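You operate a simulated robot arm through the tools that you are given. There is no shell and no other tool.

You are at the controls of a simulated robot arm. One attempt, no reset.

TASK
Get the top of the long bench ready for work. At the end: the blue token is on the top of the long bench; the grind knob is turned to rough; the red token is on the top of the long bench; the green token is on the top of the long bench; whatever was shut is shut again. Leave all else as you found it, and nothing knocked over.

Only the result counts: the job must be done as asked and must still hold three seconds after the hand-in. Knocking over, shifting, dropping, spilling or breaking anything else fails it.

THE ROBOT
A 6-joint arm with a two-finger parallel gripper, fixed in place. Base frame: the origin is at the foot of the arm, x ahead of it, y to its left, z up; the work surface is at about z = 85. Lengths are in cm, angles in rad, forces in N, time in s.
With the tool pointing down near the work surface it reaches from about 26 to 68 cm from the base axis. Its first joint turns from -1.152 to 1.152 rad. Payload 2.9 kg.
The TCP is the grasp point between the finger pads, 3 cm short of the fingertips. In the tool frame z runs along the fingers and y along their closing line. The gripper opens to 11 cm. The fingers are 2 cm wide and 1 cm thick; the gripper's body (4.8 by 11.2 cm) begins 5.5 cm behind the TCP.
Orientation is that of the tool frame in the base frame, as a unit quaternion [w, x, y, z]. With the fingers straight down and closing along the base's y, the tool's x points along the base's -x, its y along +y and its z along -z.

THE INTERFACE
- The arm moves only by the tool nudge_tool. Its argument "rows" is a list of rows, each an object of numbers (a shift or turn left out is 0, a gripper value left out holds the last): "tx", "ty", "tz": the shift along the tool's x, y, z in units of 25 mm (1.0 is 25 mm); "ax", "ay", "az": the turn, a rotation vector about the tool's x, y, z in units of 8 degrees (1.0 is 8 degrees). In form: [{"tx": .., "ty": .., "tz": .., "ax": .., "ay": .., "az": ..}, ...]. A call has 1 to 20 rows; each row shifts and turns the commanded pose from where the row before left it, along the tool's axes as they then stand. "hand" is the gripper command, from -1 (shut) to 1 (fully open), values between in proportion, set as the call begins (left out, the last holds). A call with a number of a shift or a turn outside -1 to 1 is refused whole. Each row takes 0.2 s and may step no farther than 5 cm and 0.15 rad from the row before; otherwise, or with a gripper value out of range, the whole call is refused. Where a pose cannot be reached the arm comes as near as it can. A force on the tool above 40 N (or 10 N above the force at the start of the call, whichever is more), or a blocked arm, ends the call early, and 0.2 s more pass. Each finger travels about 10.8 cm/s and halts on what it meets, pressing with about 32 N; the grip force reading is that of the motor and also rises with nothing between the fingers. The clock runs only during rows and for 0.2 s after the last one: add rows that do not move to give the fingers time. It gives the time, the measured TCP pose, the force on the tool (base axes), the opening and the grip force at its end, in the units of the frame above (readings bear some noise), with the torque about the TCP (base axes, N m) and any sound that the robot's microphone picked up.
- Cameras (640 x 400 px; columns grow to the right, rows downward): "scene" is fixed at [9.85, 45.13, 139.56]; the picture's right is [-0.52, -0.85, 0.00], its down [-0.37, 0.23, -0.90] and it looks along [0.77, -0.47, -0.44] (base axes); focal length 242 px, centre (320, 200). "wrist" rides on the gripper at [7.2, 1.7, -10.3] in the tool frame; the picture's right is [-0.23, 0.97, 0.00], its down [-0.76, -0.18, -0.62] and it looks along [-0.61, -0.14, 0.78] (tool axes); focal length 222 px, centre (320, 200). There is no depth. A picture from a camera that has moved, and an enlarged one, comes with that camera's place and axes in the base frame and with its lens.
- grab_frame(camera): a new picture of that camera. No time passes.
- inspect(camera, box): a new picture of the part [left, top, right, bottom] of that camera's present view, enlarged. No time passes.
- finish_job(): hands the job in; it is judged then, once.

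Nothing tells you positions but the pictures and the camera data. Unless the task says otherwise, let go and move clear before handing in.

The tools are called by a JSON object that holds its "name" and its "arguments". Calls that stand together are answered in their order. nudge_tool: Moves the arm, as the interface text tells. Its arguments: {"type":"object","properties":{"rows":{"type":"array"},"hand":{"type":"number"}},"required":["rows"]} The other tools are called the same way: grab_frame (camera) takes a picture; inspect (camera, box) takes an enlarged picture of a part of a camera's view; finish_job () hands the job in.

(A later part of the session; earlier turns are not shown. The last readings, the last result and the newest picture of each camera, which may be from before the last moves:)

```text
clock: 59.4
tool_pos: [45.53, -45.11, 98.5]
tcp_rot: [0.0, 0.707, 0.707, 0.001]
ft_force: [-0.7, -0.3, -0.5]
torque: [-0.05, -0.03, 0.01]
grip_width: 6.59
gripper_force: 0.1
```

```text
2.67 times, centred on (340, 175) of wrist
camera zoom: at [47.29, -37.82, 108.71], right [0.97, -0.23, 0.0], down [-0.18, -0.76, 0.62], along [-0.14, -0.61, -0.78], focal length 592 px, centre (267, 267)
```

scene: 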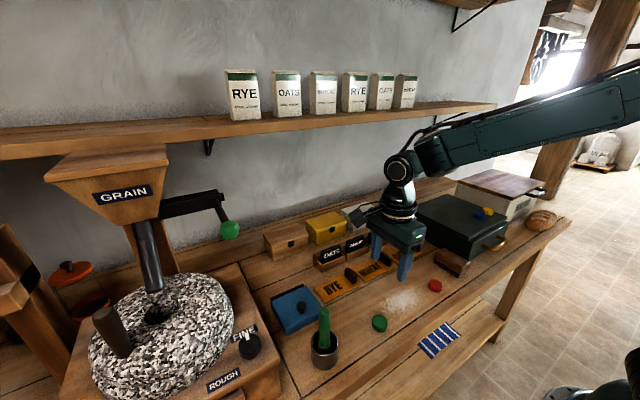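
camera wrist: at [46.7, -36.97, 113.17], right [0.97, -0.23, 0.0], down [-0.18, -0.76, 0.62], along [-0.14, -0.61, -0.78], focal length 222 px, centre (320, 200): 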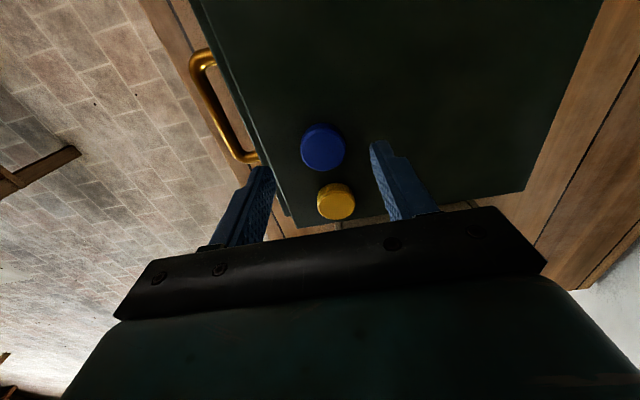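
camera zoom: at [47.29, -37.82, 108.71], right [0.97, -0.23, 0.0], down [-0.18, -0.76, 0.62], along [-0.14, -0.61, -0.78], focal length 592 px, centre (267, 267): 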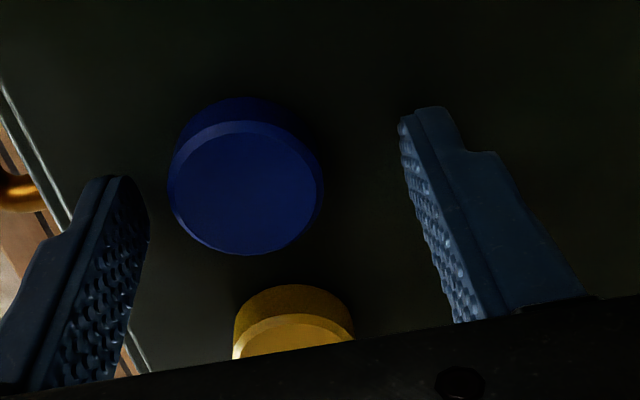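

Blue sits slightly toward -x of centre. I'll trim that, drop 2 mm and close.

{"name": "nudge_tool", "arguments": {"rows": [{"ty": -0.12, "tz": 0.04}, {"tz": 0.04}, {}]}}

{"name": "nudge_tool", "arguments": {"rows": [{}, {}, {}, {}, {}], "hand": -1}}

{"name": "nudge_tool", "arguments": {"rows": [{"tz": -0.1}, {"tz": -0.2}, {"tz": -0.4}, {}]}}

{"name": "inspect", "arguments": {"camera": "scene", "box": [430, 190, 530, 252]}}

{"name": "grab_frame", "arguments": {"camera": "wrist"}}

```text
clock: 60.2
tool_pos: [45.02, -45.17, 98.3]
tcp_rot: [-0.001, 0.707, 0.707, 0.0]
ft_force: [-0.7, -0.3, 0.8]
torque: [-0.02, 0.01, -0.01]
grip_width: 6.61
gripper_force: 0.1
```

```text
clock: 61.4
tool_pos: [45.08, -45.13, 98.32]
tcp_rot: [-0.001, 0.707, 0.707, 0.002]
ft_force: [0.8, 1.3, 0.3]
torque: [-0.03, 0.0, 0.01]
grip_width: 3.41
gripper_force: 31.7
```

```text
clock: 62.4
tool_pos: [45.13, -45.02, 99.98]
tcp_rot: [0.0, 0.707, 0.708, 0.001]
ft_force: [-0.7, 0.1, 0.2]
torque: [0.06, 0.0, 0.0]
grip_width: 3.41
gripper_force: 32.0
```

```text
6.40 times, centred on (480, 221) of scene
camera zoom: at [9.85, 45.13, 139.56], right [-0.52, -0.85, 0.0], down [-0.37, 0.23, -0.9], along [0.77, -0.47, -0.44], focal length 1551 px, centre (-704, 66)
```

zoom: 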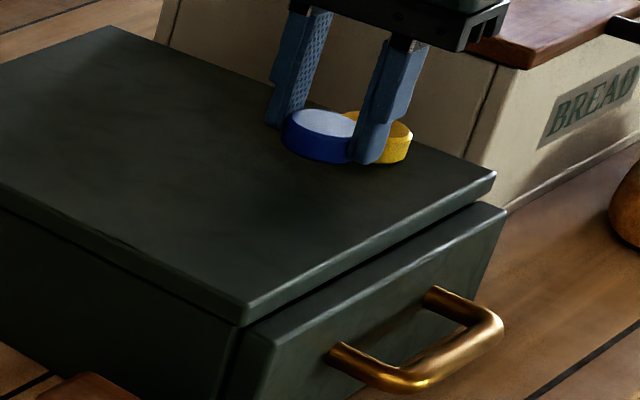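

```text
taken
camera wrist: at [46.94, -37.91, 110.29], right [0.97, -0.23, 0.0], down [-0.18, -0.76, 0.62], along [-0.14, -0.61, -0.78], focal length 222 px, centre (320, 200)
```

wrist: 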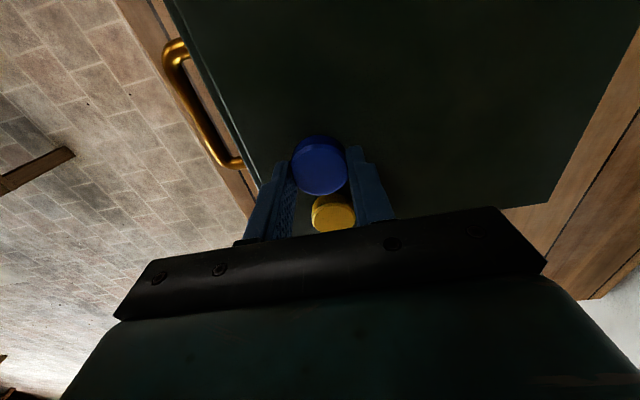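

Blue is held. I'll lift it and carry it to (37, -16.3), between red and the brush.

{"name": "nudge_tool", "arguments": {"rows": [{"tz": -0.6}, {"tz": -0.8}, {"tz": -0.8}, {"tz": -0.44}, {"tx": 0.44, "ty": -0.125}, {"tx": 0.883, "ty": -0.249}, {"tx": 0.883, "ty": -0.249}, {"tx": 0.883, "ty": -0.249}, {"tx": 0.883, "ty": -0.249}, {"tx": 0.883, "ty": -0.249}, {"tx": 0.883, "ty": -0.249}, {"tx": 0.883, "ty": -0.249}, {"tx": 0.883, "ty": -0.249}, {"tx": 0.883, "ty": -0.249}, {"tx": 0.883, "ty": -0.249}, {"tx": 0.883, "ty": -0.249}, {"tx": 0.883, "ty": -0.249}, {"tx": 0.44, "ty": -0.125}, {}]}}

{"name": "grab_frame", "arguments": {"camera": "wrist"}}

{"name": "grab_frame", "arguments": {"camera": "scene"}}

```text
clock: 66.4
tool_pos: [37.09, -16.33, 106.75]
tcp_rot: [0.0, 0.707, 0.707, 0.002]
ft_force: [0.2, -0.1, 0.9]
torque: [0.02, 0.01, 0.03]
grip_width: 3.44
gripper_force: 31.9
```

```text
taken
camera wrist: at [38.84, -9.12, 117.01], right [0.97, -0.23, 0.0], down [-0.18, -0.76, 0.62], along [-0.14, -0.61, -0.78], focal length 222 px, centre (320, 200)
```

wrist: 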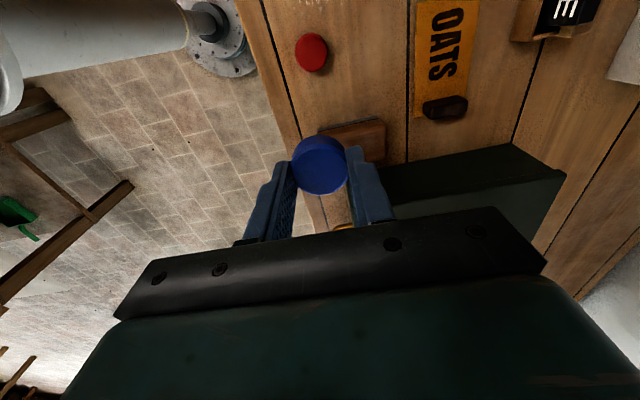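

```text
taken
```

scene: 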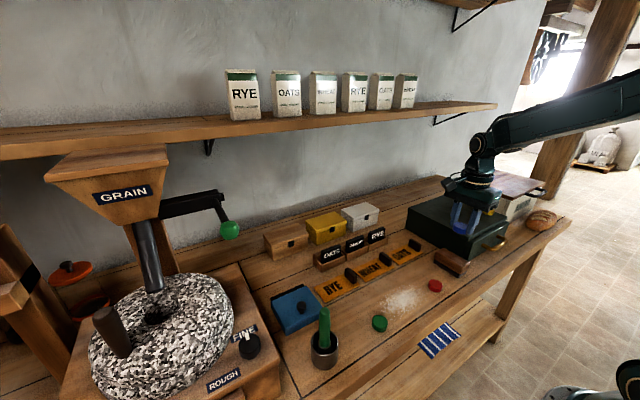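

Blue hangs between red and the brush, with about 1.5–2 cm clear on each side. I'll lower it.

{"name": "nudge_tool", "arguments": {"rows": [{"tz": 0.6}, {"tz": 0.8}, {"tz": 0.8}, {"tz": 0.8}, {"tz": 0.8}, {"tz": 0.8}, {"tz": 0.8}, {"tz": 0.8}, {"tz": 0.5}, {"tz": 0.36}, {}]}}

{"name": "nudge_tool", "arguments": {"rows": [{"tz": 0.05}, {"tz": 0.05}, {"tz": 0.05}, {"tz": 0.05}, {}]}}

{"name": "nudge_tool", "arguments": {"rows": [{"tz": 0.02}, {"tz": 0.02}, {}]}}

```text
clock: 68.8
tool_pos: [36.99, -16.46, 89.05]
tcp_rot: [-0.001, 0.707, 0.707, 0.001]
ft_force: [-0.3, -0.3, -0.2]
torque: [0.0, 0.04, -0.02]
grip_width: 3.41
gripper_force: 32.1
```

```text
clock: 70.0
tool_pos: [36.99, -16.39, 88.42]
tcp_rot: [-0.001, 0.707, 0.707, 0.001]
ft_force: [0.3, -0.6, 0.0]
torque: [0.0, -0.02, -0.02]
grip_width: 3.4
gripper_force: 32.4
```

```text
clock: 70.8
tool_pos: [37.06, -16.48, 88.43]
tcp_rot: [0.0, 0.708, 0.706, 0.001]
ft_force: [0.4, 0.9, -0.5]
torque: [0.01, -0.01, -0.02]
grip_width: 3.4
gripper_force: 32.5
```

{"name": "nudge_tool", "arguments": {"rows": [{"tz": 0.02}, {"tz": 0.02}, {}]}}

{"name": "nudge_tool", "arguments": {"rows": [{"tz": 0.02}, {"tz": 0.02}, {}]}}

```text
clock: 71.6
tool_pos: [37.14, -16.45, 88.36]
tcp_rot: [0.0, 0.707, 0.707, 0.002]
ft_force: [-0.6, 0.3, 2.7]
torque: [0.02, 0.11, -0.02]
grip_width: 3.42
gripper_force: 32.2
```

```text
clock: 72.4
tool_pos: [37.08, -16.42, 88.45]
tcp_rot: [0.0, 0.707, 0.707, 0.002]
ft_force: [1.2, -1.9, 14.4]
torque: [0.0, -0.05, -0.05]
grip_width: 3.42
gripper_force: 32.3
```

Blue has made contact with the bench. I'll ease off, release and rise.

{"name": "nudge_tool", "arguments": {"rows": [{"tz": -0.02}, {}]}}

{"name": "nudge_tool", "arguments": {"rows": [{}, {}, {}, {}], "hand": 0.1}}

{"name": "nudge_tool", "arguments": {"rows": [{"tz": -0.2}, {"tz": -0.5}, {"tz": -0.8}, {"tz": -0.8}, {"tz": -0.8}, {"tz": -0.8}, {"tz": -0.8}, {"tz": -0.8}, {"tz": -0.8}, {"tz": -0.8}, {}]}}

{"name": "grab_frame", "arguments": {"camera": "wrist"}}

{"name": "grab_frame", "arguments": {"camera": "scene"}}

```text
clock: 73.0
tool_pos: [36.96, -16.42, 88.3]
tcp_rot: [0.001, 0.707, 0.707, 0.001]
ft_force: [1.3, -4.0, 8.3]
torque: [-0.16, 0.02, -0.01]
grip_width: 3.42
gripper_force: 32.3
```

```text
clock: 74.0
tool_pos: [37.07, -16.35, 88.24]
tcp_rot: [-0.001, 0.707, 0.707, 0.0]
ft_force: [-0.2, -0.2, -0.2]
torque: [-0.01, 0.01, -0.03]
grip_width: 6.05
gripper_force: 0.2
```

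```text
clock: 76.4
tool_pos: [37.16, -16.38, 106.14]
tcp_rot: [0.0, 0.707, 0.707, 0.001]
ft_force: [0.3, 0.5, -0.2]
torque: [0.03, -0.02, 0.0]
grip_width: 6.04
gripper_force: 0.1
```

```text
taken
camera wrist: at [38.88, -9.27, 116.4], right [0.97, -0.23, 0.0], down [-0.18, -0.76, 0.62], along [-0.14, -0.61, -0.78], focal length 222 px, centre (320, 200)
```

wrist: 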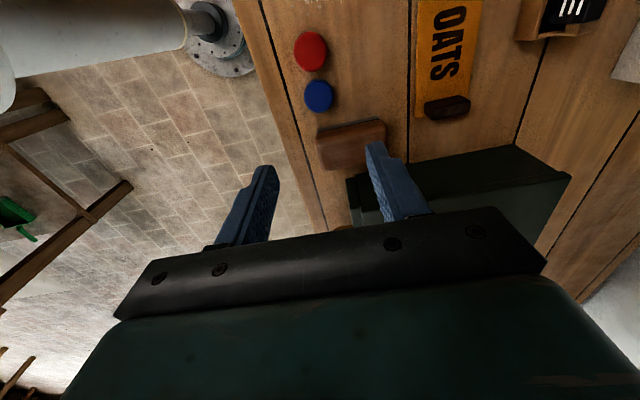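

```text
taken
```

scene: 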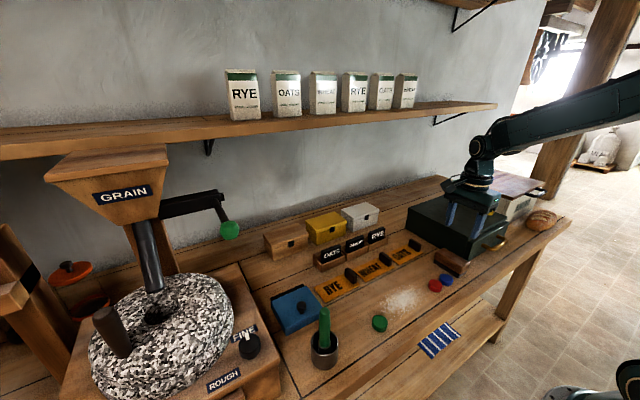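

All three tokens are on the bench and yellow is still on the case. Next is the knob, so I'll rise, rotate the tool back to its original heading and move toward the mill.

{"name": "nudge_tool", "arguments": {"rows": [{"tz": -0.5}, {"tz": -0.8}, {"tz": -0.8}, {"tz": -0.8}, {"tz": -0.8}, {"tz": -0.8}, {"az": -0.6}, {"az": -0.95}, {"az": -0.95}, {"az": -0.95}, {"az": -0.95}, {"az": -0.95}, {"az": -0.95}, {"az": -0.95}, {"az": -0.95}, {"az": -0.95}, {"az": -0.95}, {"az": -0.95}, {"az": -0.2}, {}]}}

{"name": "nudge_tool", "arguments": {"rows": [{"ty": 0.5, "tx": 0.04}, {"ty": 0.95, "tx": 0.08}, {"ty": 0.95, "tx": 0.08}, {"ty": 0.95, "tx": 0.08}, {"ty": 0.95, "tx": 0.08}, {"ty": 0.95, "tx": 0.08}, {"ty": 0.95, "tx": 0.08}, {"ty": 0.95, "tx": 0.08}, {"ty": 0.95, "tx": 0.08}, {"ty": 0.95, "tx": 0.08}, {"ty": 0.95, "tx": 0.08}, {"ty": 0.95, "tx": 0.08}, {"ty": 0.95, "tx": 0.08}, {"ty": 0.95, "tx": 0.08}, {"ty": 0.95, "tx": 0.08}, {"ty": 0.95, "tx": 0.08}, {"ty": 0.95, "tx": 0.08}, {"ty": 0.95, "tx": 0.08}, {}]}}

{"name": "grab_frame", "arguments": {"camera": "wrist"}}

{"name": "grab_frame", "arguments": {"camera": "scene"}}

```text
clock: 80.6
tool_pos: [37.06, -16.42, 117.24]
tcp_rot: [0.001, -0.001, 1.0, 0.002]
ft_force: [-0.6, 0.3, -0.4]
torque: [0.01, -0.03, 0.0]
grip_width: 6.03
gripper_force: 0.1
```

```text
clock: 84.6
tool_pos: [33.57, 25.22, 117.15]
tcp_rot: [0.0, 0.0, 1.0, 0.0]
ft_force: [0.1, 1.0, 0.3]
torque: [-0.04, -0.02, 0.04]
grip_width: 6.04
gripper_force: 0.1
```

```text
taken
camera wrist: at [26.39, 26.95, 127.51], right [0.23, 0.97, 0.0], down [0.76, -0.18, 0.62], along [0.61, -0.14, -0.78], focal length 222 px, centre (320, 200)
```

wrist: 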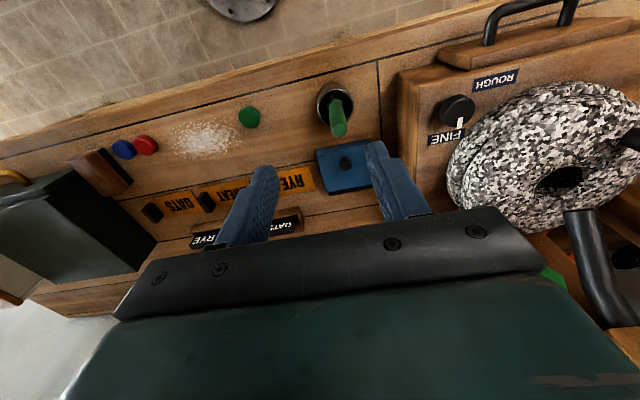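

```text
taken
```

scene: 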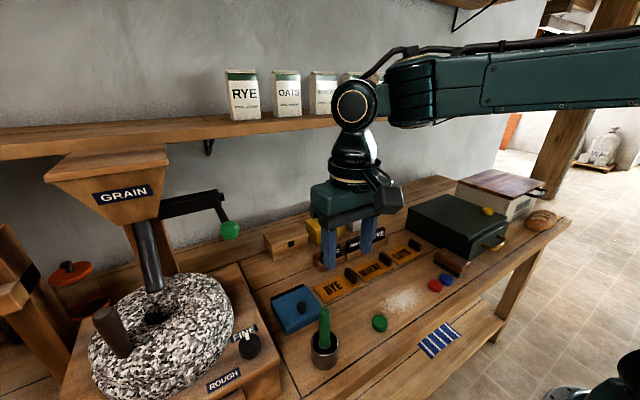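

The knob, its FINE and ROUGH labels and the millstone are in view. I'll enlarge that area to get the geometry.

{"name": "inspect", "arguments": {"camera": "wrist", "box": [400, 50, 560, 150]}}

{"name": "inspect", "arguments": {"camera": "wrist", "box": [380, 0, 640, 162]}}

{"name": "inspect", "arguments": {"camera": "scene", "box": [40, 180, 280, 330]}}

{"name": "inspect", "arguments": {"camera": "scene", "box": [190, 310, 290, 400]}}

```text
4.00 times, centred on (480, 100) of wrist
camera zoom: at [26.39, 26.95, 127.51], right [0.23, 0.97, 0.0], down [0.76, -0.18, 0.62], along [0.61, -0.14, -0.78], focal length 888 px, centre (-320, 600)
```

zoom: 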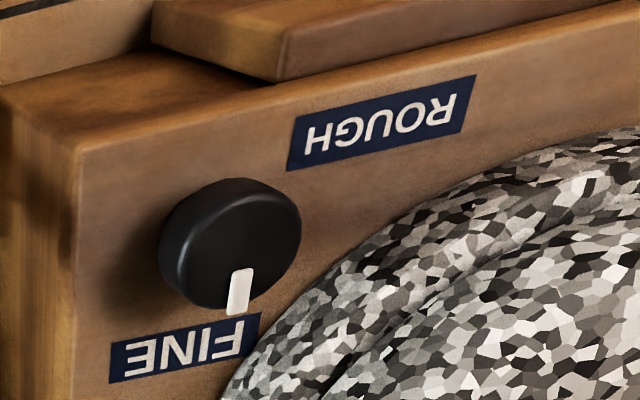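

```text
2.46 times, centred on (510, 81) of wrist
camera zoom: at [26.39, 26.95, 127.51], right [0.23, 0.97, 0.0], down [0.76, -0.18, 0.62], along [0.61, -0.14, -0.78], focal length 547 px, centre (-148, 493)
```

zoom: 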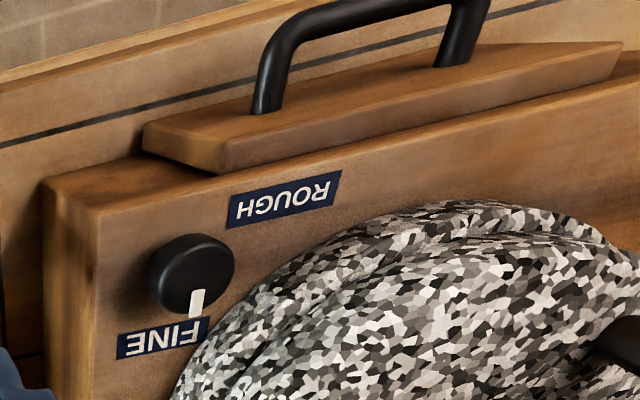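

```text
2.67 times, centred on (160, 255) of scene
camera zoom: at [9.85, 45.13, 139.56], right [-0.52, -0.85, 0.0], down [-0.37, 0.23, -0.9], along [0.77, -0.47, -0.44], focal length 646 px, centre (747, 53)
```

zoom: 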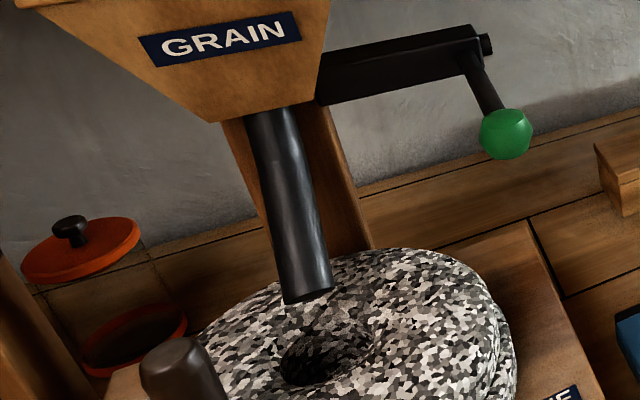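

```text
4.44 times, centred on (240, 355) of scene
camera zoom: at [9.85, 45.13, 139.56], right [-0.52, -0.85, 0.0], down [-0.37, 0.23, -0.9], along [0.77, -0.47, -0.44], focal length 1077 px, centre (676, -489)
```

zoom: 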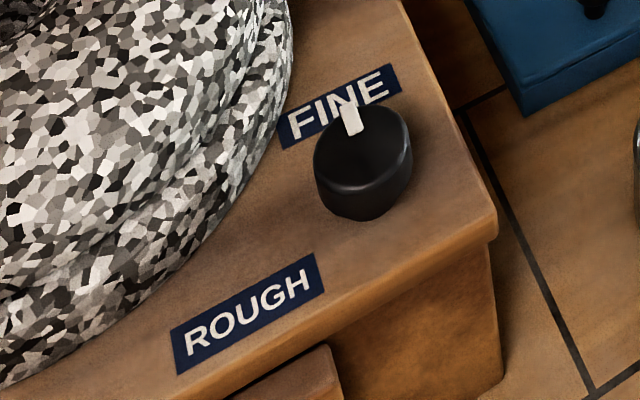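

The knob top is at about (38.45, 41.6, 100.1), the mill base top is at z 97.2, and the pointer faces +x at FINE. ROUGH lies about 108° counter-clockwise. The millstone is close by, so I'll come in low for a nearer look.

{"name": "nudge_tool", "arguments": {"rows": [{"tx": -0.1, "ty": 0.5, "tz": 0.4}, {"tx": -0.16, "ty": 0.75, "tz": 0.7}, {"tx": -0.16, "ty": 0.75, "tz": 0.7}, {"tx": -0.16, "ty": 0.75, "tz": 0.7}, {"tx": -0.16, "ty": 0.75, "tz": 0.7}, {"tx": -0.16, "ty": 0.75, "tz": 0.7}, {"tx": -0.1, "ty": 0.5, "tz": 0.4}, {}], "hand": 1}}

{"name": "grab_frame", "arguments": {"camera": "wrist"}}

{"name": "grab_frame", "arguments": {"camera": "scene"}}

```text
clock: 86.4
tool_pos: [36.07, 37.21, 106.67]
tcp_rot: [0.001, -0.001, 1.0, 0.0]
ft_force: [-0.1, 0.4, 0.0]
torque: [0.0, 0.01, 0.03]
grip_width: 11.0
gripper_force: 0.0
```

```text
taken
camera wrist: at [28.9, 38.91, 116.92], right [0.23, 0.97, 0.0], down [0.76, -0.18, 0.62], along [0.61, -0.14, -0.78], focal length 222 px, centre (320, 200)
```

wrist: 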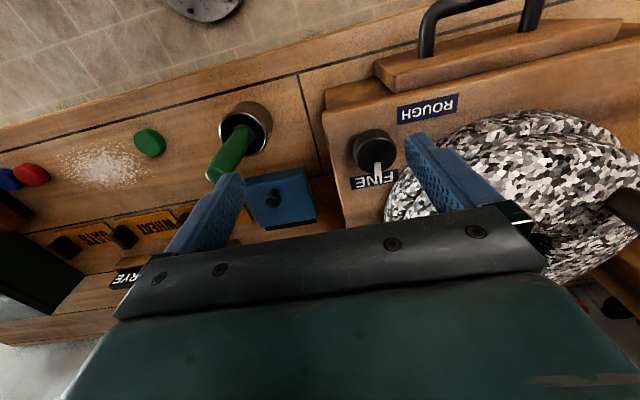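

```text
taken
```

scene: 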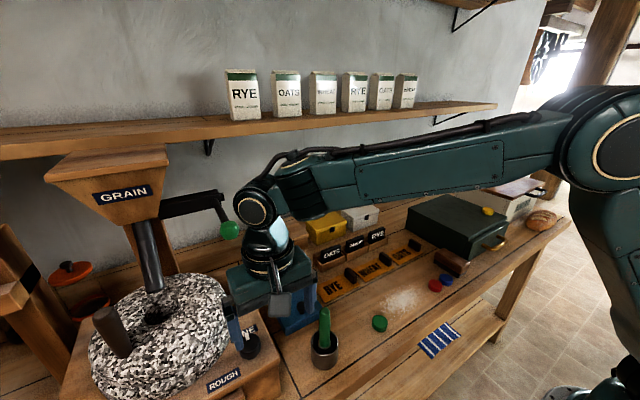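

The gripper is close to the mill with the knob in view. I'll zoom in to refine the knob centre and the gap to the stone.

{"name": "inspect", "arguments": {"camera": "wrist", "box": [310, 80, 470, 230]}}

{"name": "inspect", "arguments": {"camera": "scene", "box": [180, 170, 340, 400]}}

```text
2.67 times, centred on (390, 155) of wrist
camera zoom: at [28.9, 38.91, 116.92], right [0.23, 0.97, 0.0], down [0.76, -0.18, 0.62], along [0.61, -0.14, -0.78], focal length 592 px, centre (133, 320)
```

zoom: 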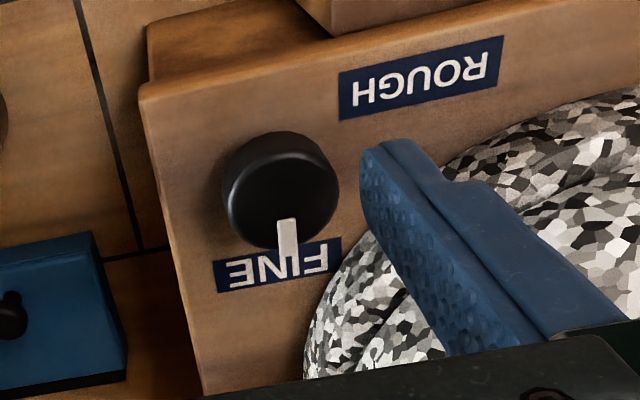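

```text
1.74 times, centred on (260, 285) of scene
camera zoom: at [9.85, 45.13, 139.56], right [-0.52, -0.85, 0.0], down [-0.37, 0.23, -0.9], along [0.77, -0.47, -0.44], focal length 422 px, centre (424, 52)
```

zoom: 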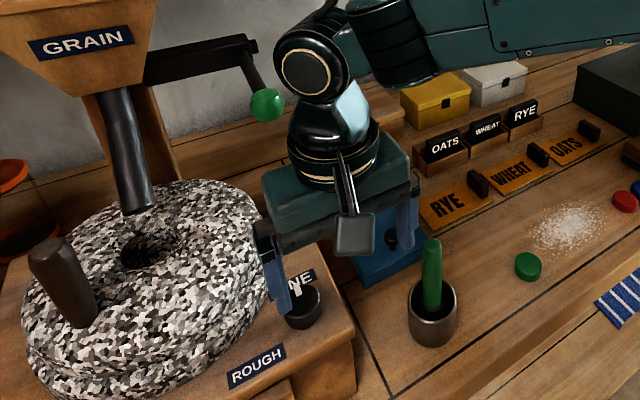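

I refine the knob centre to (38.46, 41.6), with roughly 4 cm to the stone along the diagonal. I'll narrow the fingers, turn them away from the stone, then move over the knob and turn it in two bites.

{"name": "nudge_tool", "arguments": {"rows": [{}, {}, {"az": -0.5}, {"az": -0.7}, {"az": -0.7}, {"az": -0.6}, {}], "hand": 0.02}}

{"name": "nudge_tool", "arguments": {"rows": [{"tx": -0.3, "ty": 0.26}, {"tx": -0.4, "ty": 0.35}, {"tx": -0.4, "ty": 0.35}, {"tx": -0.4, "ty": 0.35}, {}]}}

{"name": "grab_frame", "arguments": {"camera": "wrist"}}

{"name": "grab_frame", "arguments": {"camera": "scene"}}

```text
clock: 88.0
tool_pos: [36.13, 37.2, 106.73]
tcp_rot: [0.001, -0.175, 0.985, 0.0]
ft_force: [0.0, -0.2, 0.1]
torque: [0.03, 0.0, -0.05]
grip_width: 5.61
gripper_force: 0.1
```

```text
clock: 89.2
tool_pos: [38.38, 41.48, 106.8]
tcp_rot: [0.0, -0.174, 0.985, 0.0]
ft_force: [-0.2, 0.5, 0.6]
torque: [-0.02, 0.01, 0.03]
grip_width: 5.64
gripper_force: 0.1
```

```text
taken
camera wrist: at [31.11, 40.59, 116.97], right [-0.12, 0.99, 0.0], down [0.78, 0.09, 0.62], along [0.62, 0.08, -0.78], focal length 222 px, centre (320, 200)
```

wrist: 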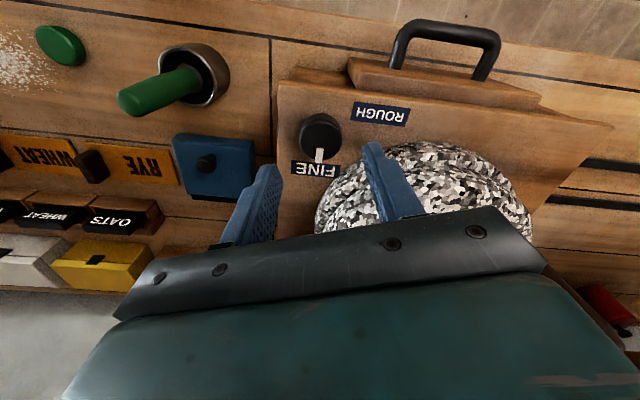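

```text
taken
```

scene: 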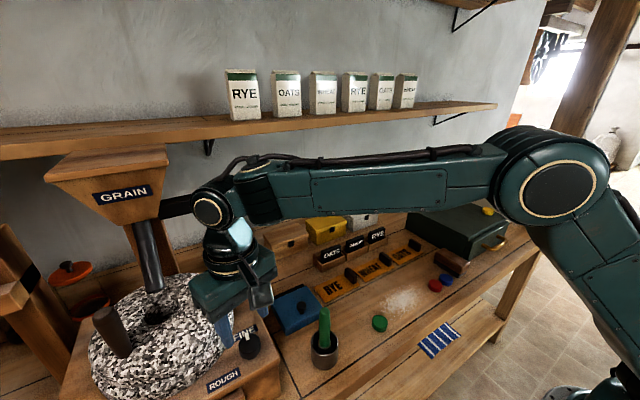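

The gripper is above the knob, with the fingers on the axis away from the stone. I'll check centring before descending.

{"name": "inspect", "arguments": {"camera": "wrist", "box": [230, 90, 430, 230]}}

{"name": "inspect", "arguments": {"camera": "scene", "box": [170, 160, 310, 400]}}

```text
2.86 times, centred on (330, 160) of wrist
camera zoom: at [31.11, 40.59, 116.97], right [-0.12, 0.99, 0.0], down [0.78, 0.09, 0.62], along [0.62, 0.08, -0.78], focal length 635 px, centre (291, 314)
```

zoom: 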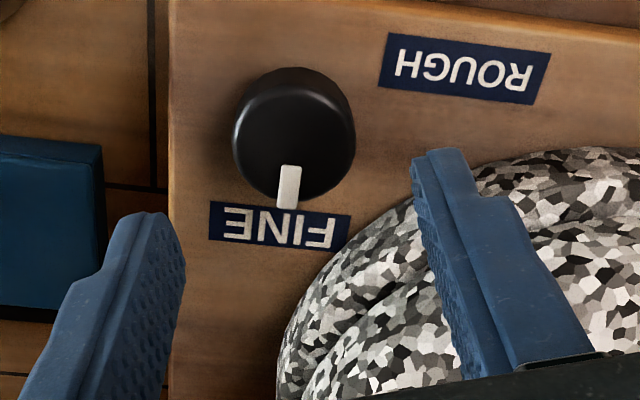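

```text
1.67 times, centred on (240, 280) of scene
camera zoom: at [9.85, 45.13, 139.56], right [-0.52, -0.85, 0.0], down [-0.37, 0.23, -0.9], along [0.77, -0.47, -0.44], focal length 404 px, centre (453, 67)
```

zoom: 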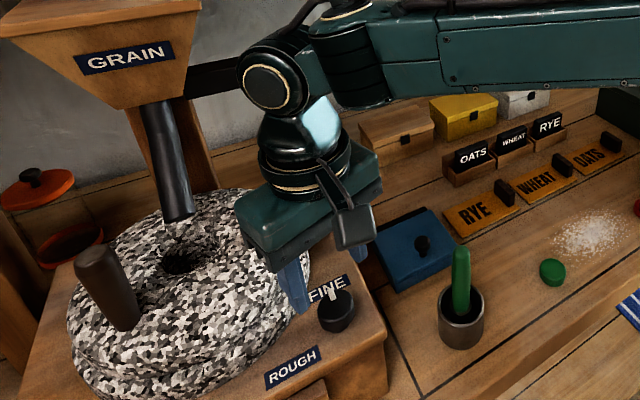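

The knob is nearly centred between the fingers. I'll nudge about 2 mm and descend in guarded steps.

{"name": "nudge_tool", "arguments": {"rows": [{"tx": -0.04, "ty": 0.04}, {"tz": 0.4}, {"tz": 0.5}, {"tz": 0.5}, {"tz": 0.4}, {}]}}

{"name": "grab_frame", "arguments": {"camera": "wrist"}}

{"name": "inspect", "arguments": {"camera": "scene", "box": [190, 280, 290, 400]}}

```text
clock: 90.6
tool_pos: [38.45, 41.8, 102.0]
tcp_rot: [0.001, -0.174, 0.985, 0.0]
ft_force: [-0.4, -0.3, -0.2]
torque: [-0.01, 0.0, 0.01]
grip_width: 5.6
gripper_force: 0.0
```

```text
taken
camera wrist: at [31.16, 40.77, 112.35], right [-0.12, 0.99, 0.0], down [0.78, 0.09, 0.62], along [0.62, 0.08, -0.78], focal length 222 px, centre (320, 200)
```

wrist: 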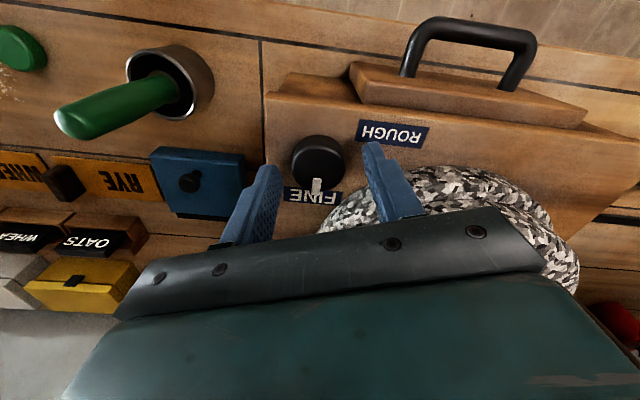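

```text
3.33 times, centred on (240, 340) of scene
camera zoom: at [9.85, 45.13, 139.56], right [-0.52, -0.85, 0.0], down [-0.37, 0.23, -0.9], along [0.77, -0.47, -0.44], focal length 808 px, centre (587, -267)
```

zoom: 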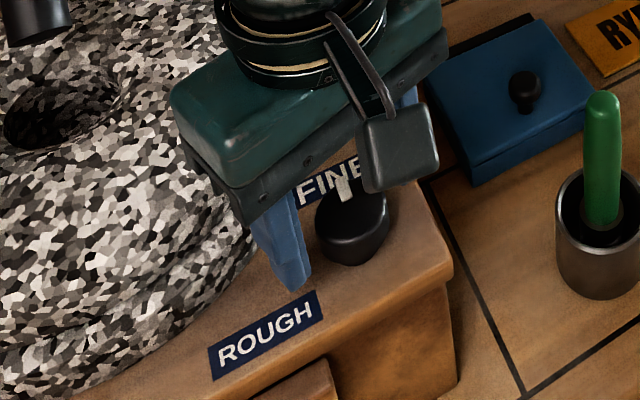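

{"name": "inspect", "arguments": {"camera": "wrist", "box": [240, 110, 420, 230]}}

```text
3.33 times, centred on (330, 170) of wrist
camera zoom: at [31.16, 40.77, 112.35], right [-0.12, 0.99, 0.0], down [0.78, 0.09, 0.62], along [0.62, 0.08, -0.78], focal length 740 px, centre (287, 300)
```

zoom: 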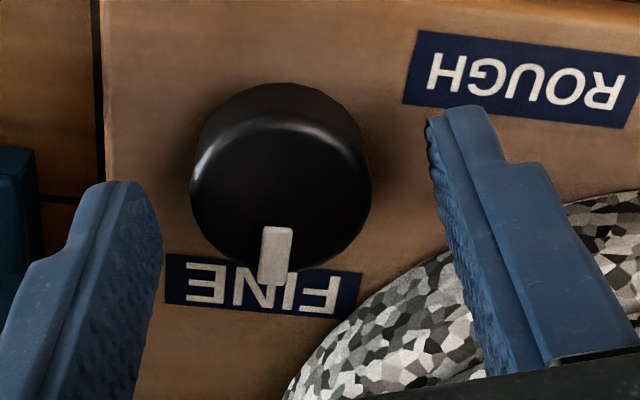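

The knob is about 1.5 mm off along the closing line. I'll correct that, descend another centimetre and close on it.

{"name": "nudge_tool", "arguments": {"rows": [{"tx": 0.03, "ty": -0.05}, {"tz": 0.15}, {"tz": 0.15}, {"tz": 0.1}, {}]}}

{"name": "nudge_tool", "arguments": {"rows": [{}, {}, {}, {}], "hand": -1}}

{"name": "inspect", "arguments": {"camera": "wrist", "box": [240, 110, 420, 230]}}

{"name": "inspect", "arguments": {"camera": "scene", "box": [190, 280, 290, 400]}}

```text
clock: 91.8
tool_pos: [38.38, 41.49, 101.15]
tcp_rot: [0.001, -0.173, 0.985, 0.0]
ft_force: [-0.7, 0.1, 0.8]
torque: [0.01, -0.02, -0.02]
grip_width: 5.62
gripper_force: 0.1
```

```text
clock: 92.8
tool_pos: [38.44, 41.67, 101.09]
tcp_rot: [0.0, -0.173, 0.985, 0.001]
ft_force: [-0.5, 4.6, -0.6]
torque: [0.16, -0.07, 0.07]
grip_width: 3.55
gripper_force: 45.3
```

```text
3.33 times, centred on (330, 170) of wrist
camera zoom: at [31.17, 40.64, 111.36], right [-0.12, 0.99, 0.0], down [0.78, 0.09, 0.62], along [0.62, 0.08, -0.78], focal length 740 px, centre (287, 300)
```

zoom: 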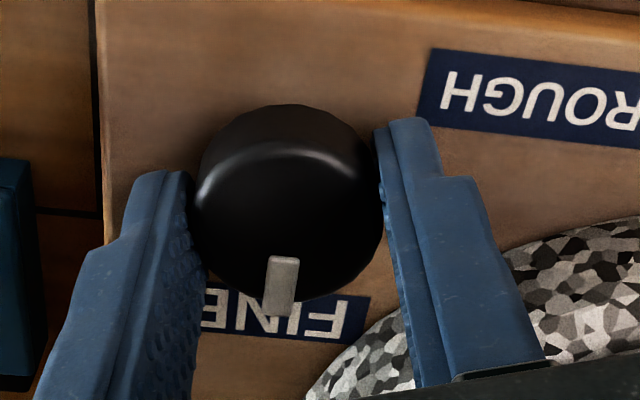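

```text
3.33 times, centred on (240, 340) of scene
camera zoom: at [9.85, 45.14, 139.56], right [-0.52, -0.85, 0.0], down [-0.37, 0.23, -0.9], along [0.77, -0.47, -0.44], focal length 808 px, centre (587, -267)
```

zoom: 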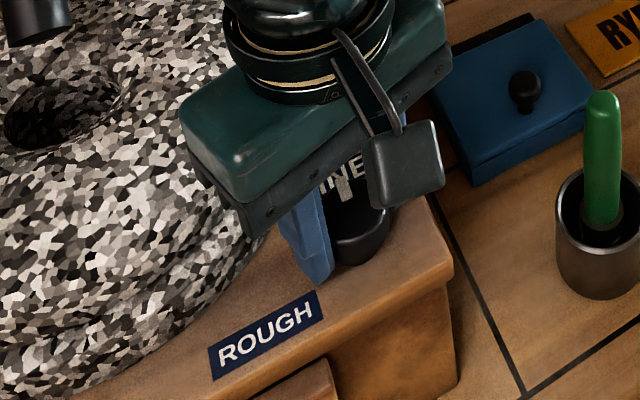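

The knob is gripped at 3.55 cm. I'll start turning it counter-clockwise and watch the torque.

{"name": "nudge_tool", "arguments": {"rows": [{"az": -0.4}, {"az": -0.6}, {}]}}

{"name": "inspect", "arguments": {"camera": "wrist", "box": [240, 110, 420, 230]}}

```text
clock: 93.6
tool_pos: [38.52, 41.62, 101.1]
tcp_rot: [0.001, -0.242, 0.97, 0.0]
ft_force: [4.1, 6.1, -1.7]
torque: [-0.03, 0.15, 0.0]
grip_width: 3.55
gripper_force: 45.0
```

```text
3.33 times, centred on (330, 170) of wrist
camera zoom: at [31.36, 39.62, 111.35], right [-0.26, 0.97, 0.0], down [0.75, 0.2, 0.62], along [0.6, 0.16, -0.78], focal length 740 px, centre (287, 300)
```

zoom: 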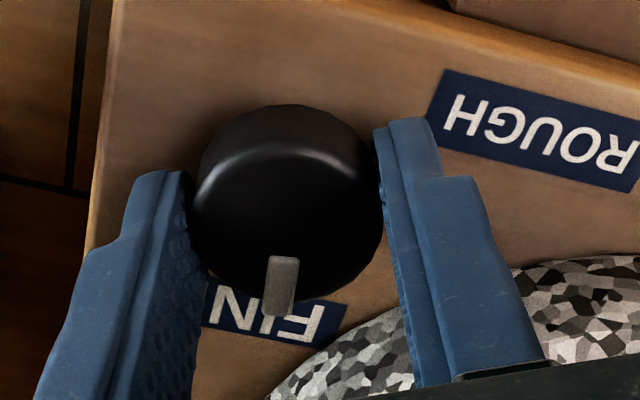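

The knob turns with the fingers and shows little resistance. I'll continue to about 56° for this bite.

{"name": "nudge_tool", "arguments": {"rows": [{"az": -0.6}, {"az": -0.8}, {"az": -0.8}, {}]}}

{"name": "nudge_tool", "arguments": {"rows": [{"az": -0.8}, {"az": -0.8}, {"az": -0.8}, {"az": -0.8}, {"az": -0.6}, {}]}}

{"name": "grab_frame", "arguments": {"camera": "wrist"}}

{"name": "inspect", "arguments": {"camera": "scene", "box": [170, 160, 310, 400]}}

```text
clock: 94.6
tool_pos: [38.38, 41.58, 101.14]
tcp_rot: [0.001, -0.388, 0.922, 0.001]
ft_force: [7.4, 10.7, -6.1]
torque: [-0.22, 0.29, -0.02]
grip_width: 3.49
gripper_force: 45.3
```

```text
clock: 96.0
tool_pos: [38.47, 41.44, 101.04]
tcp_rot: [0.001, -0.616, 0.787, 0.0]
ft_force: [4.7, 6.5, -4.3]
torque: [0.81, -0.31, 0.02]
grip_width: 3.53
gripper_force: 45.6
```

```text
taken
camera wrist: at [35.19, 34.89, 111.36], right [-0.89, 0.45, 0.0], down [0.35, 0.7, 0.62], along [0.28, 0.56, -0.78], focal length 222 px, centre (320, 200)
```

wrist: 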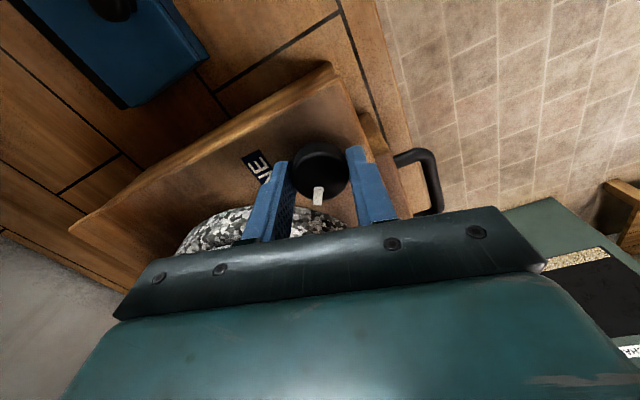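

```text
1.67 times, centred on (240, 280) of scene
camera zoom: at [9.87, 45.15, 139.55], right [-0.52, -0.85, 0.0], down [-0.37, 0.23, -0.9], along [0.77, -0.47, -0.44], focal length 404 px, centre (453, 67)
```

zoom: 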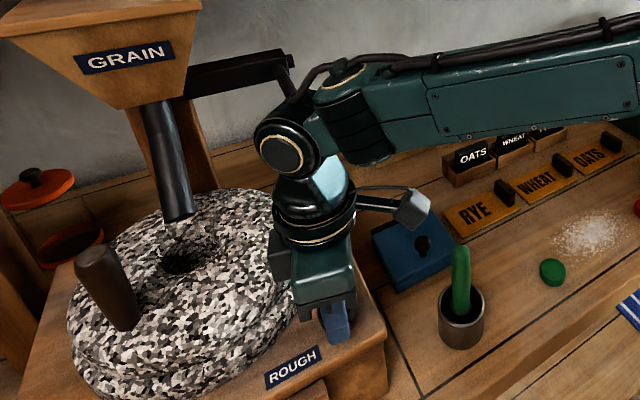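

The knob has turned about 56°. I'll release it, rotate the hand back around the knob and take a second bite.

{"name": "nudge_tool", "arguments": {"rows": [{}, {}, {}, {}], "hand": 0.0}}

{"name": "nudge_tool", "arguments": {"rows": [{"az": 0.5}, {"az": 0.8}, {"az": 0.8}, {"az": 0.8}, {"az": 0.8}, {"az": 0.8}, {"az": 0.8}, {"az": 0.8}, {"az": 0.8}, {"az": 0.1}, {}]}}

{"name": "grab_frame", "arguments": {"camera": "wrist"}}

{"name": "inspect", "arguments": {"camera": "wrist", "box": [240, 90, 440, 230]}}

```text
clock: 97.0
tool_pos: [38.47, 41.66, 101.28]
tcp_rot: [0.0, -0.616, 0.788, 0.0]
ft_force: [-0.1, 0.7, 1.1]
torque: [-0.04, 0.0, 0.0]
grip_width: 5.48
gripper_force: 0.1
```

```text
clock: 99.4
tool_pos: [38.49, 41.54, 101.07]
tcp_rot: [0.0, -0.173, 0.985, 0.0]
ft_force: [-0.3, -1.0, -0.1]
torque: [0.0, 0.01, 0.0]
grip_width: 5.5
gripper_force: 0.0
```

```text
taken
camera wrist: at [31.13, 40.64, 111.3], right [-0.12, 0.99, 0.0], down [0.78, 0.09, 0.62], along [0.62, 0.07, -0.78], focal length 222 px, centre (320, 200)
```

wrist: 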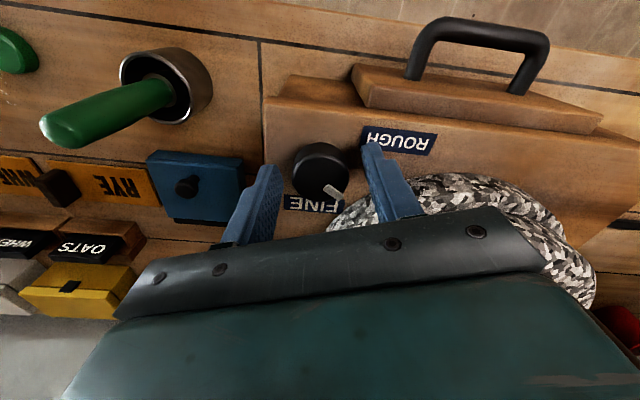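

```text
2.86 times, centred on (340, 160) of wrist
camera zoom: at [31.13, 40.64, 111.3], right [-0.12, 0.99, 0.0], down [0.78, 0.09, 0.62], along [0.62, 0.07, -0.78], focal length 635 px, centre (263, 314)
```

zoom: 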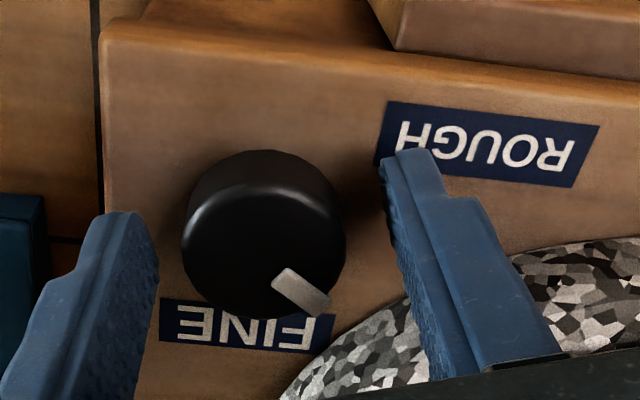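

The pointer now sits about halfway between FINE and ROUGH. I'll grip again and turn the remaining angle in stages.

{"name": "nudge_tool", "arguments": {"rows": [{}, {}, {}, {}], "hand": -1}}

{"name": "nudge_tool", "arguments": {"rows": [{"az": -0.5}, {"az": -0.8}, {"az": -0.8}, {"az": -0.8}, {"az": -0.6}, {}]}}

{"name": "nudge_tool", "arguments": {"rows": [{"az": -0.5}, {"az": -0.5}, {}]}}

```text
clock: 100.4
tool_pos: [38.46, 41.53, 101.14]
tcp_rot: [0.001, -0.173, 0.985, 0.0]
ft_force: [0.4, 0.5, -0.7]
torque: [-0.02, 0.0, 0.03]
grip_width: 3.55
gripper_force: 44.9
```

```text
clock: 101.8
tool_pos: [38.51, 41.57, 101.08]
tcp_rot: [0.0, -0.407, 0.913, 0.0]
ft_force: [-5.6, -2.3, 0.0]
torque: [-0.96, 0.97, 0.03]
grip_width: 3.51
gripper_force: 44.3
```

```text
clock: 102.6
tool_pos: [38.47, 41.6, 101.15]
tcp_rot: [0.001, -0.468, 0.883, 0.0]
ft_force: [-1.2, -2.5, -5.0]
torque: [-0.05, -0.13, -0.54]
grip_width: 3.55
gripper_force: 45.0
```

Torque about the vertical rose to -0.54 N m at roughly 92° of turn, so this may be the end stop. I'll check the pointer.

{"name": "inspect", "arguments": {"camera": "wrist", "box": [240, 90, 440, 230]}}

{"name": "inspect", "arguments": {"camera": "scene", "box": [190, 280, 290, 400]}}

```text
2.86 times, centred on (340, 160) of wrist
camera zoom: at [33.08, 36.45, 111.28], right [-0.68, 0.73, 0.0], down [0.57, 0.53, 0.63], along [0.46, 0.42, -0.78], focal length 635 px, centre (263, 314)
```

zoom: 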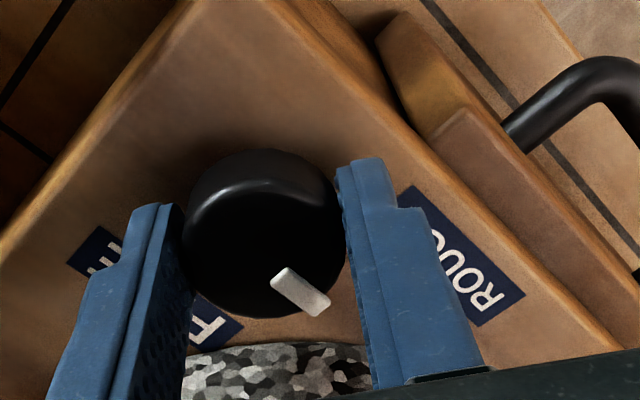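

```text
3.33 times, centred on (240, 340) of scene
camera zoom: at [9.85, 45.13, 139.56], right [-0.52, -0.85, 0.0], down [-0.37, 0.23, -0.9], along [0.77, -0.47, -0.44], focal length 808 px, centre (587, -267)
```

zoom: 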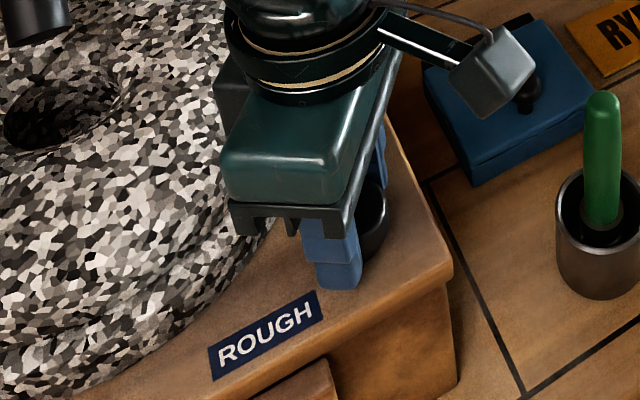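

There has been no slip, and the pointer faces about +y, toward the ROUGH label. I'll turn a few more degrees to see whether it's a hard stop.

{"name": "nudge_tool", "arguments": {"rows": [{"az": -0.3}, {}]}}

{"name": "nudge_tool", "arguments": {"rows": [{"az": -0.3}, {}]}}

{"name": "inspect", "arguments": {"camera": "wrist", "box": [240, 90, 440, 230]}}

```text
clock: 103.2
tool_pos: [38.5, 41.62, 101.06]
tcp_rot: [0.003, -0.487, 0.873, 0.001]
ft_force: [8.1, -4.8, -3.9]
torque: [-0.07, -0.27, -0.48]
grip_width: 3.5
gripper_force: 45.3
```

```text
clock: 103.8
tool_pos: [38.46, 41.58, 101.09]
tcp_rot: [0.0, -0.505, 0.863, 0.001]
ft_force: [8.9, -8.4, 2.8]
torque: [-0.59, -0.08, -0.43]
grip_width: 3.56
gripper_force: 44.8
```

```text
2.86 times, centred on (340, 160) of wrist
camera zoom: at [33.5, 35.95, 111.3], right [-0.74, 0.67, 0.0], down [0.53, 0.58, 0.62], along [0.42, 0.46, -0.78], focal length 635 px, centre (263, 314)
```

zoom: 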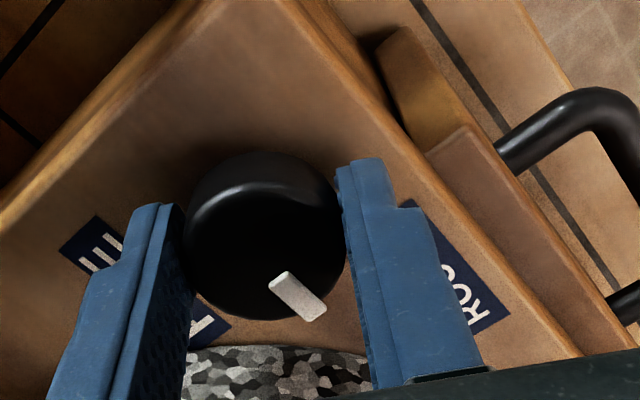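

The torque plateaued near 0.45 N m and the pointer slipped slightly in the fingers, which indicates a hard stop at about 90°. I'll release, rise and check the pointer from a clear view.

{"name": "nudge_tool", "arguments": {"rows": [{}, {}, {}, {}], "hand": 0.0}}

{"name": "nudge_tool", "arguments": {"rows": [{"tz": -0.3}, {"tz": -0.6}, {"tz": -0.6}, {"tz": -0.6}, {}]}}

{"name": "inspect", "arguments": {"camera": "wrist", "box": [220, 70, 440, 230]}}

{"name": "grab_frame", "arguments": {"camera": "scene"}}

```text
clock: 104.8
tool_pos: [38.41, 41.57, 100.86]
tcp_rot: [0.001, -0.506, 0.862, 0.001]
ft_force: [0.2, -0.6, -1.0]
torque: [-0.02, 0.02, 0.01]
grip_width: 5.49
gripper_force: 0.0
```

```text
clock: 106.0
tool_pos: [38.55, 41.49, 106.35]
tcp_rot: [0.001, -0.506, 0.862, 0.0]
ft_force: [-0.1, 0.7, 0.1]
torque: [0.0, 0.01, 0.04]
grip_width: 5.5
gripper_force: 0.1
```

```text
2.50 times, centred on (330, 150) of wrist
camera zoom: at [33.53, 35.89, 116.52], right [-0.74, 0.67, 0.0], down [0.53, 0.58, 0.62], along [0.42, 0.46, -0.78], focal length 555 px, centre (295, 325)
```

zoom: 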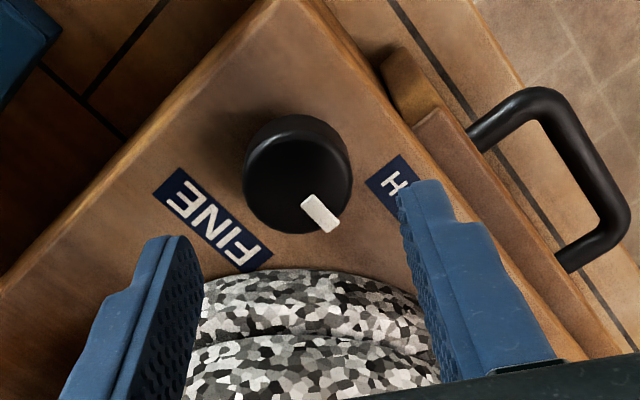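

```text
taken
```

scene: 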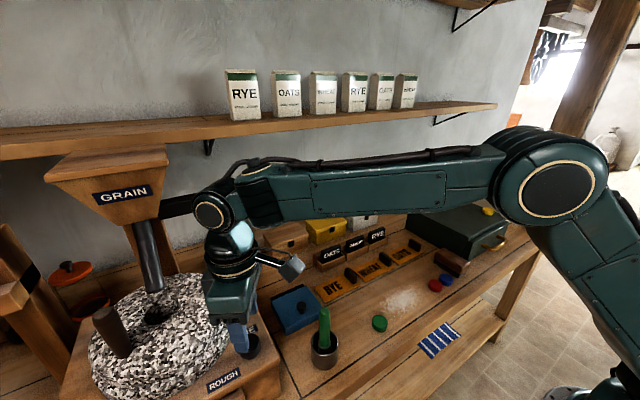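

The pointer now aims along +y at 90°, toward ROUGH, after starting at 0° on FINE, and it rests against the stop. I'll back away from the mill and review everything.

{"name": "nudge_tool", "arguments": {"rows": [{"tx": 0.4}, {"tx": 0.8}, {"tx": 0.8}, {"tx": 0.8}, {"tx": 0.8}, {"tx": 0.8}, {"tz": -0.5}, {"tz": -0.8}, {"tz": -0.8}, {"tz": -0.8}, {}]}}

{"name": "nudge_tool", "arguments": {"rows": [{"az": 0.5}, {"az": 0.8}, {"az": 0.8}, {"az": 0.8}, {"az": 0.8}, {"az": 0.8}, {"az": 0.8}, {"az": 0.8}, {"az": 0.8}, {"az": 0.7}, {}]}}

{"name": "grab_frame", "arguments": {"camera": "scene"}}

{"name": "inspect", "arguments": {"camera": "scene", "box": [190, 280, 290, 400]}}

{"name": "grab_frame", "arguments": {"camera": "wrist"}}

```text
clock: 108.4
tool_pos: [32.99, 31.69, 113.38]
tcp_rot: [0.0, -0.506, 0.862, 0.001]
ft_force: [-0.5, 0.7, 0.3]
torque: [0.0, 0.0, 0.01]
grip_width: 5.49
gripper_force: 0.0
```

```text
clock: 110.8
tool_pos: [32.97, 31.96, 113.55]
tcp_rot: [0.001, 0.001, 1.0, 0.0]
ft_force: [0.1, 0.0, 0.1]
torque: [0.0, -0.02, 0.01]
grip_width: 5.52
gripper_force: 0.0
```

```text
taken
```

scene: 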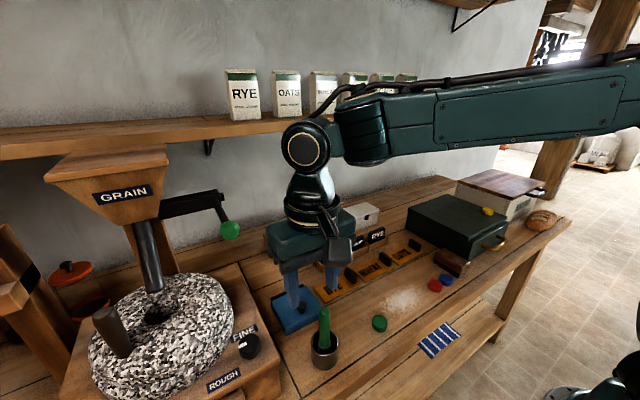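

```text
3.33 times, centred on (240, 340) of scene
camera zoom: at [9.85, 45.13, 139.56], right [-0.52, -0.85, 0.0], down [-0.37, 0.23, -0.9], along [0.77, -0.47, -0.44], focal length 808 px, centre (587, -267)
```

zoom: 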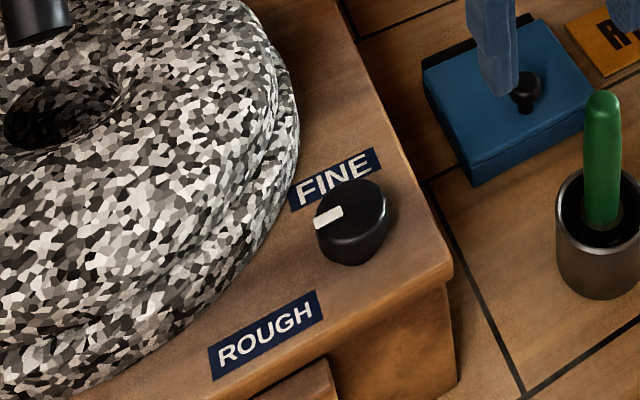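

```text
taken
camera wrist: at [25.91, 33.66, 123.84], right [0.23, 0.97, 0.0], down [0.76, -0.18, 0.62], along [0.61, -0.14, -0.78], focal length 222 px, centre (320, 200)
```

wrist: 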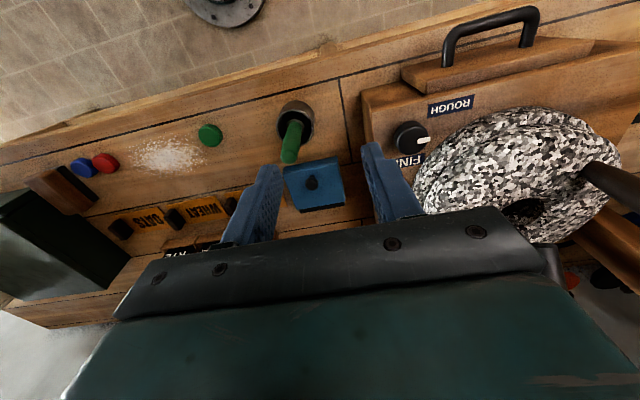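

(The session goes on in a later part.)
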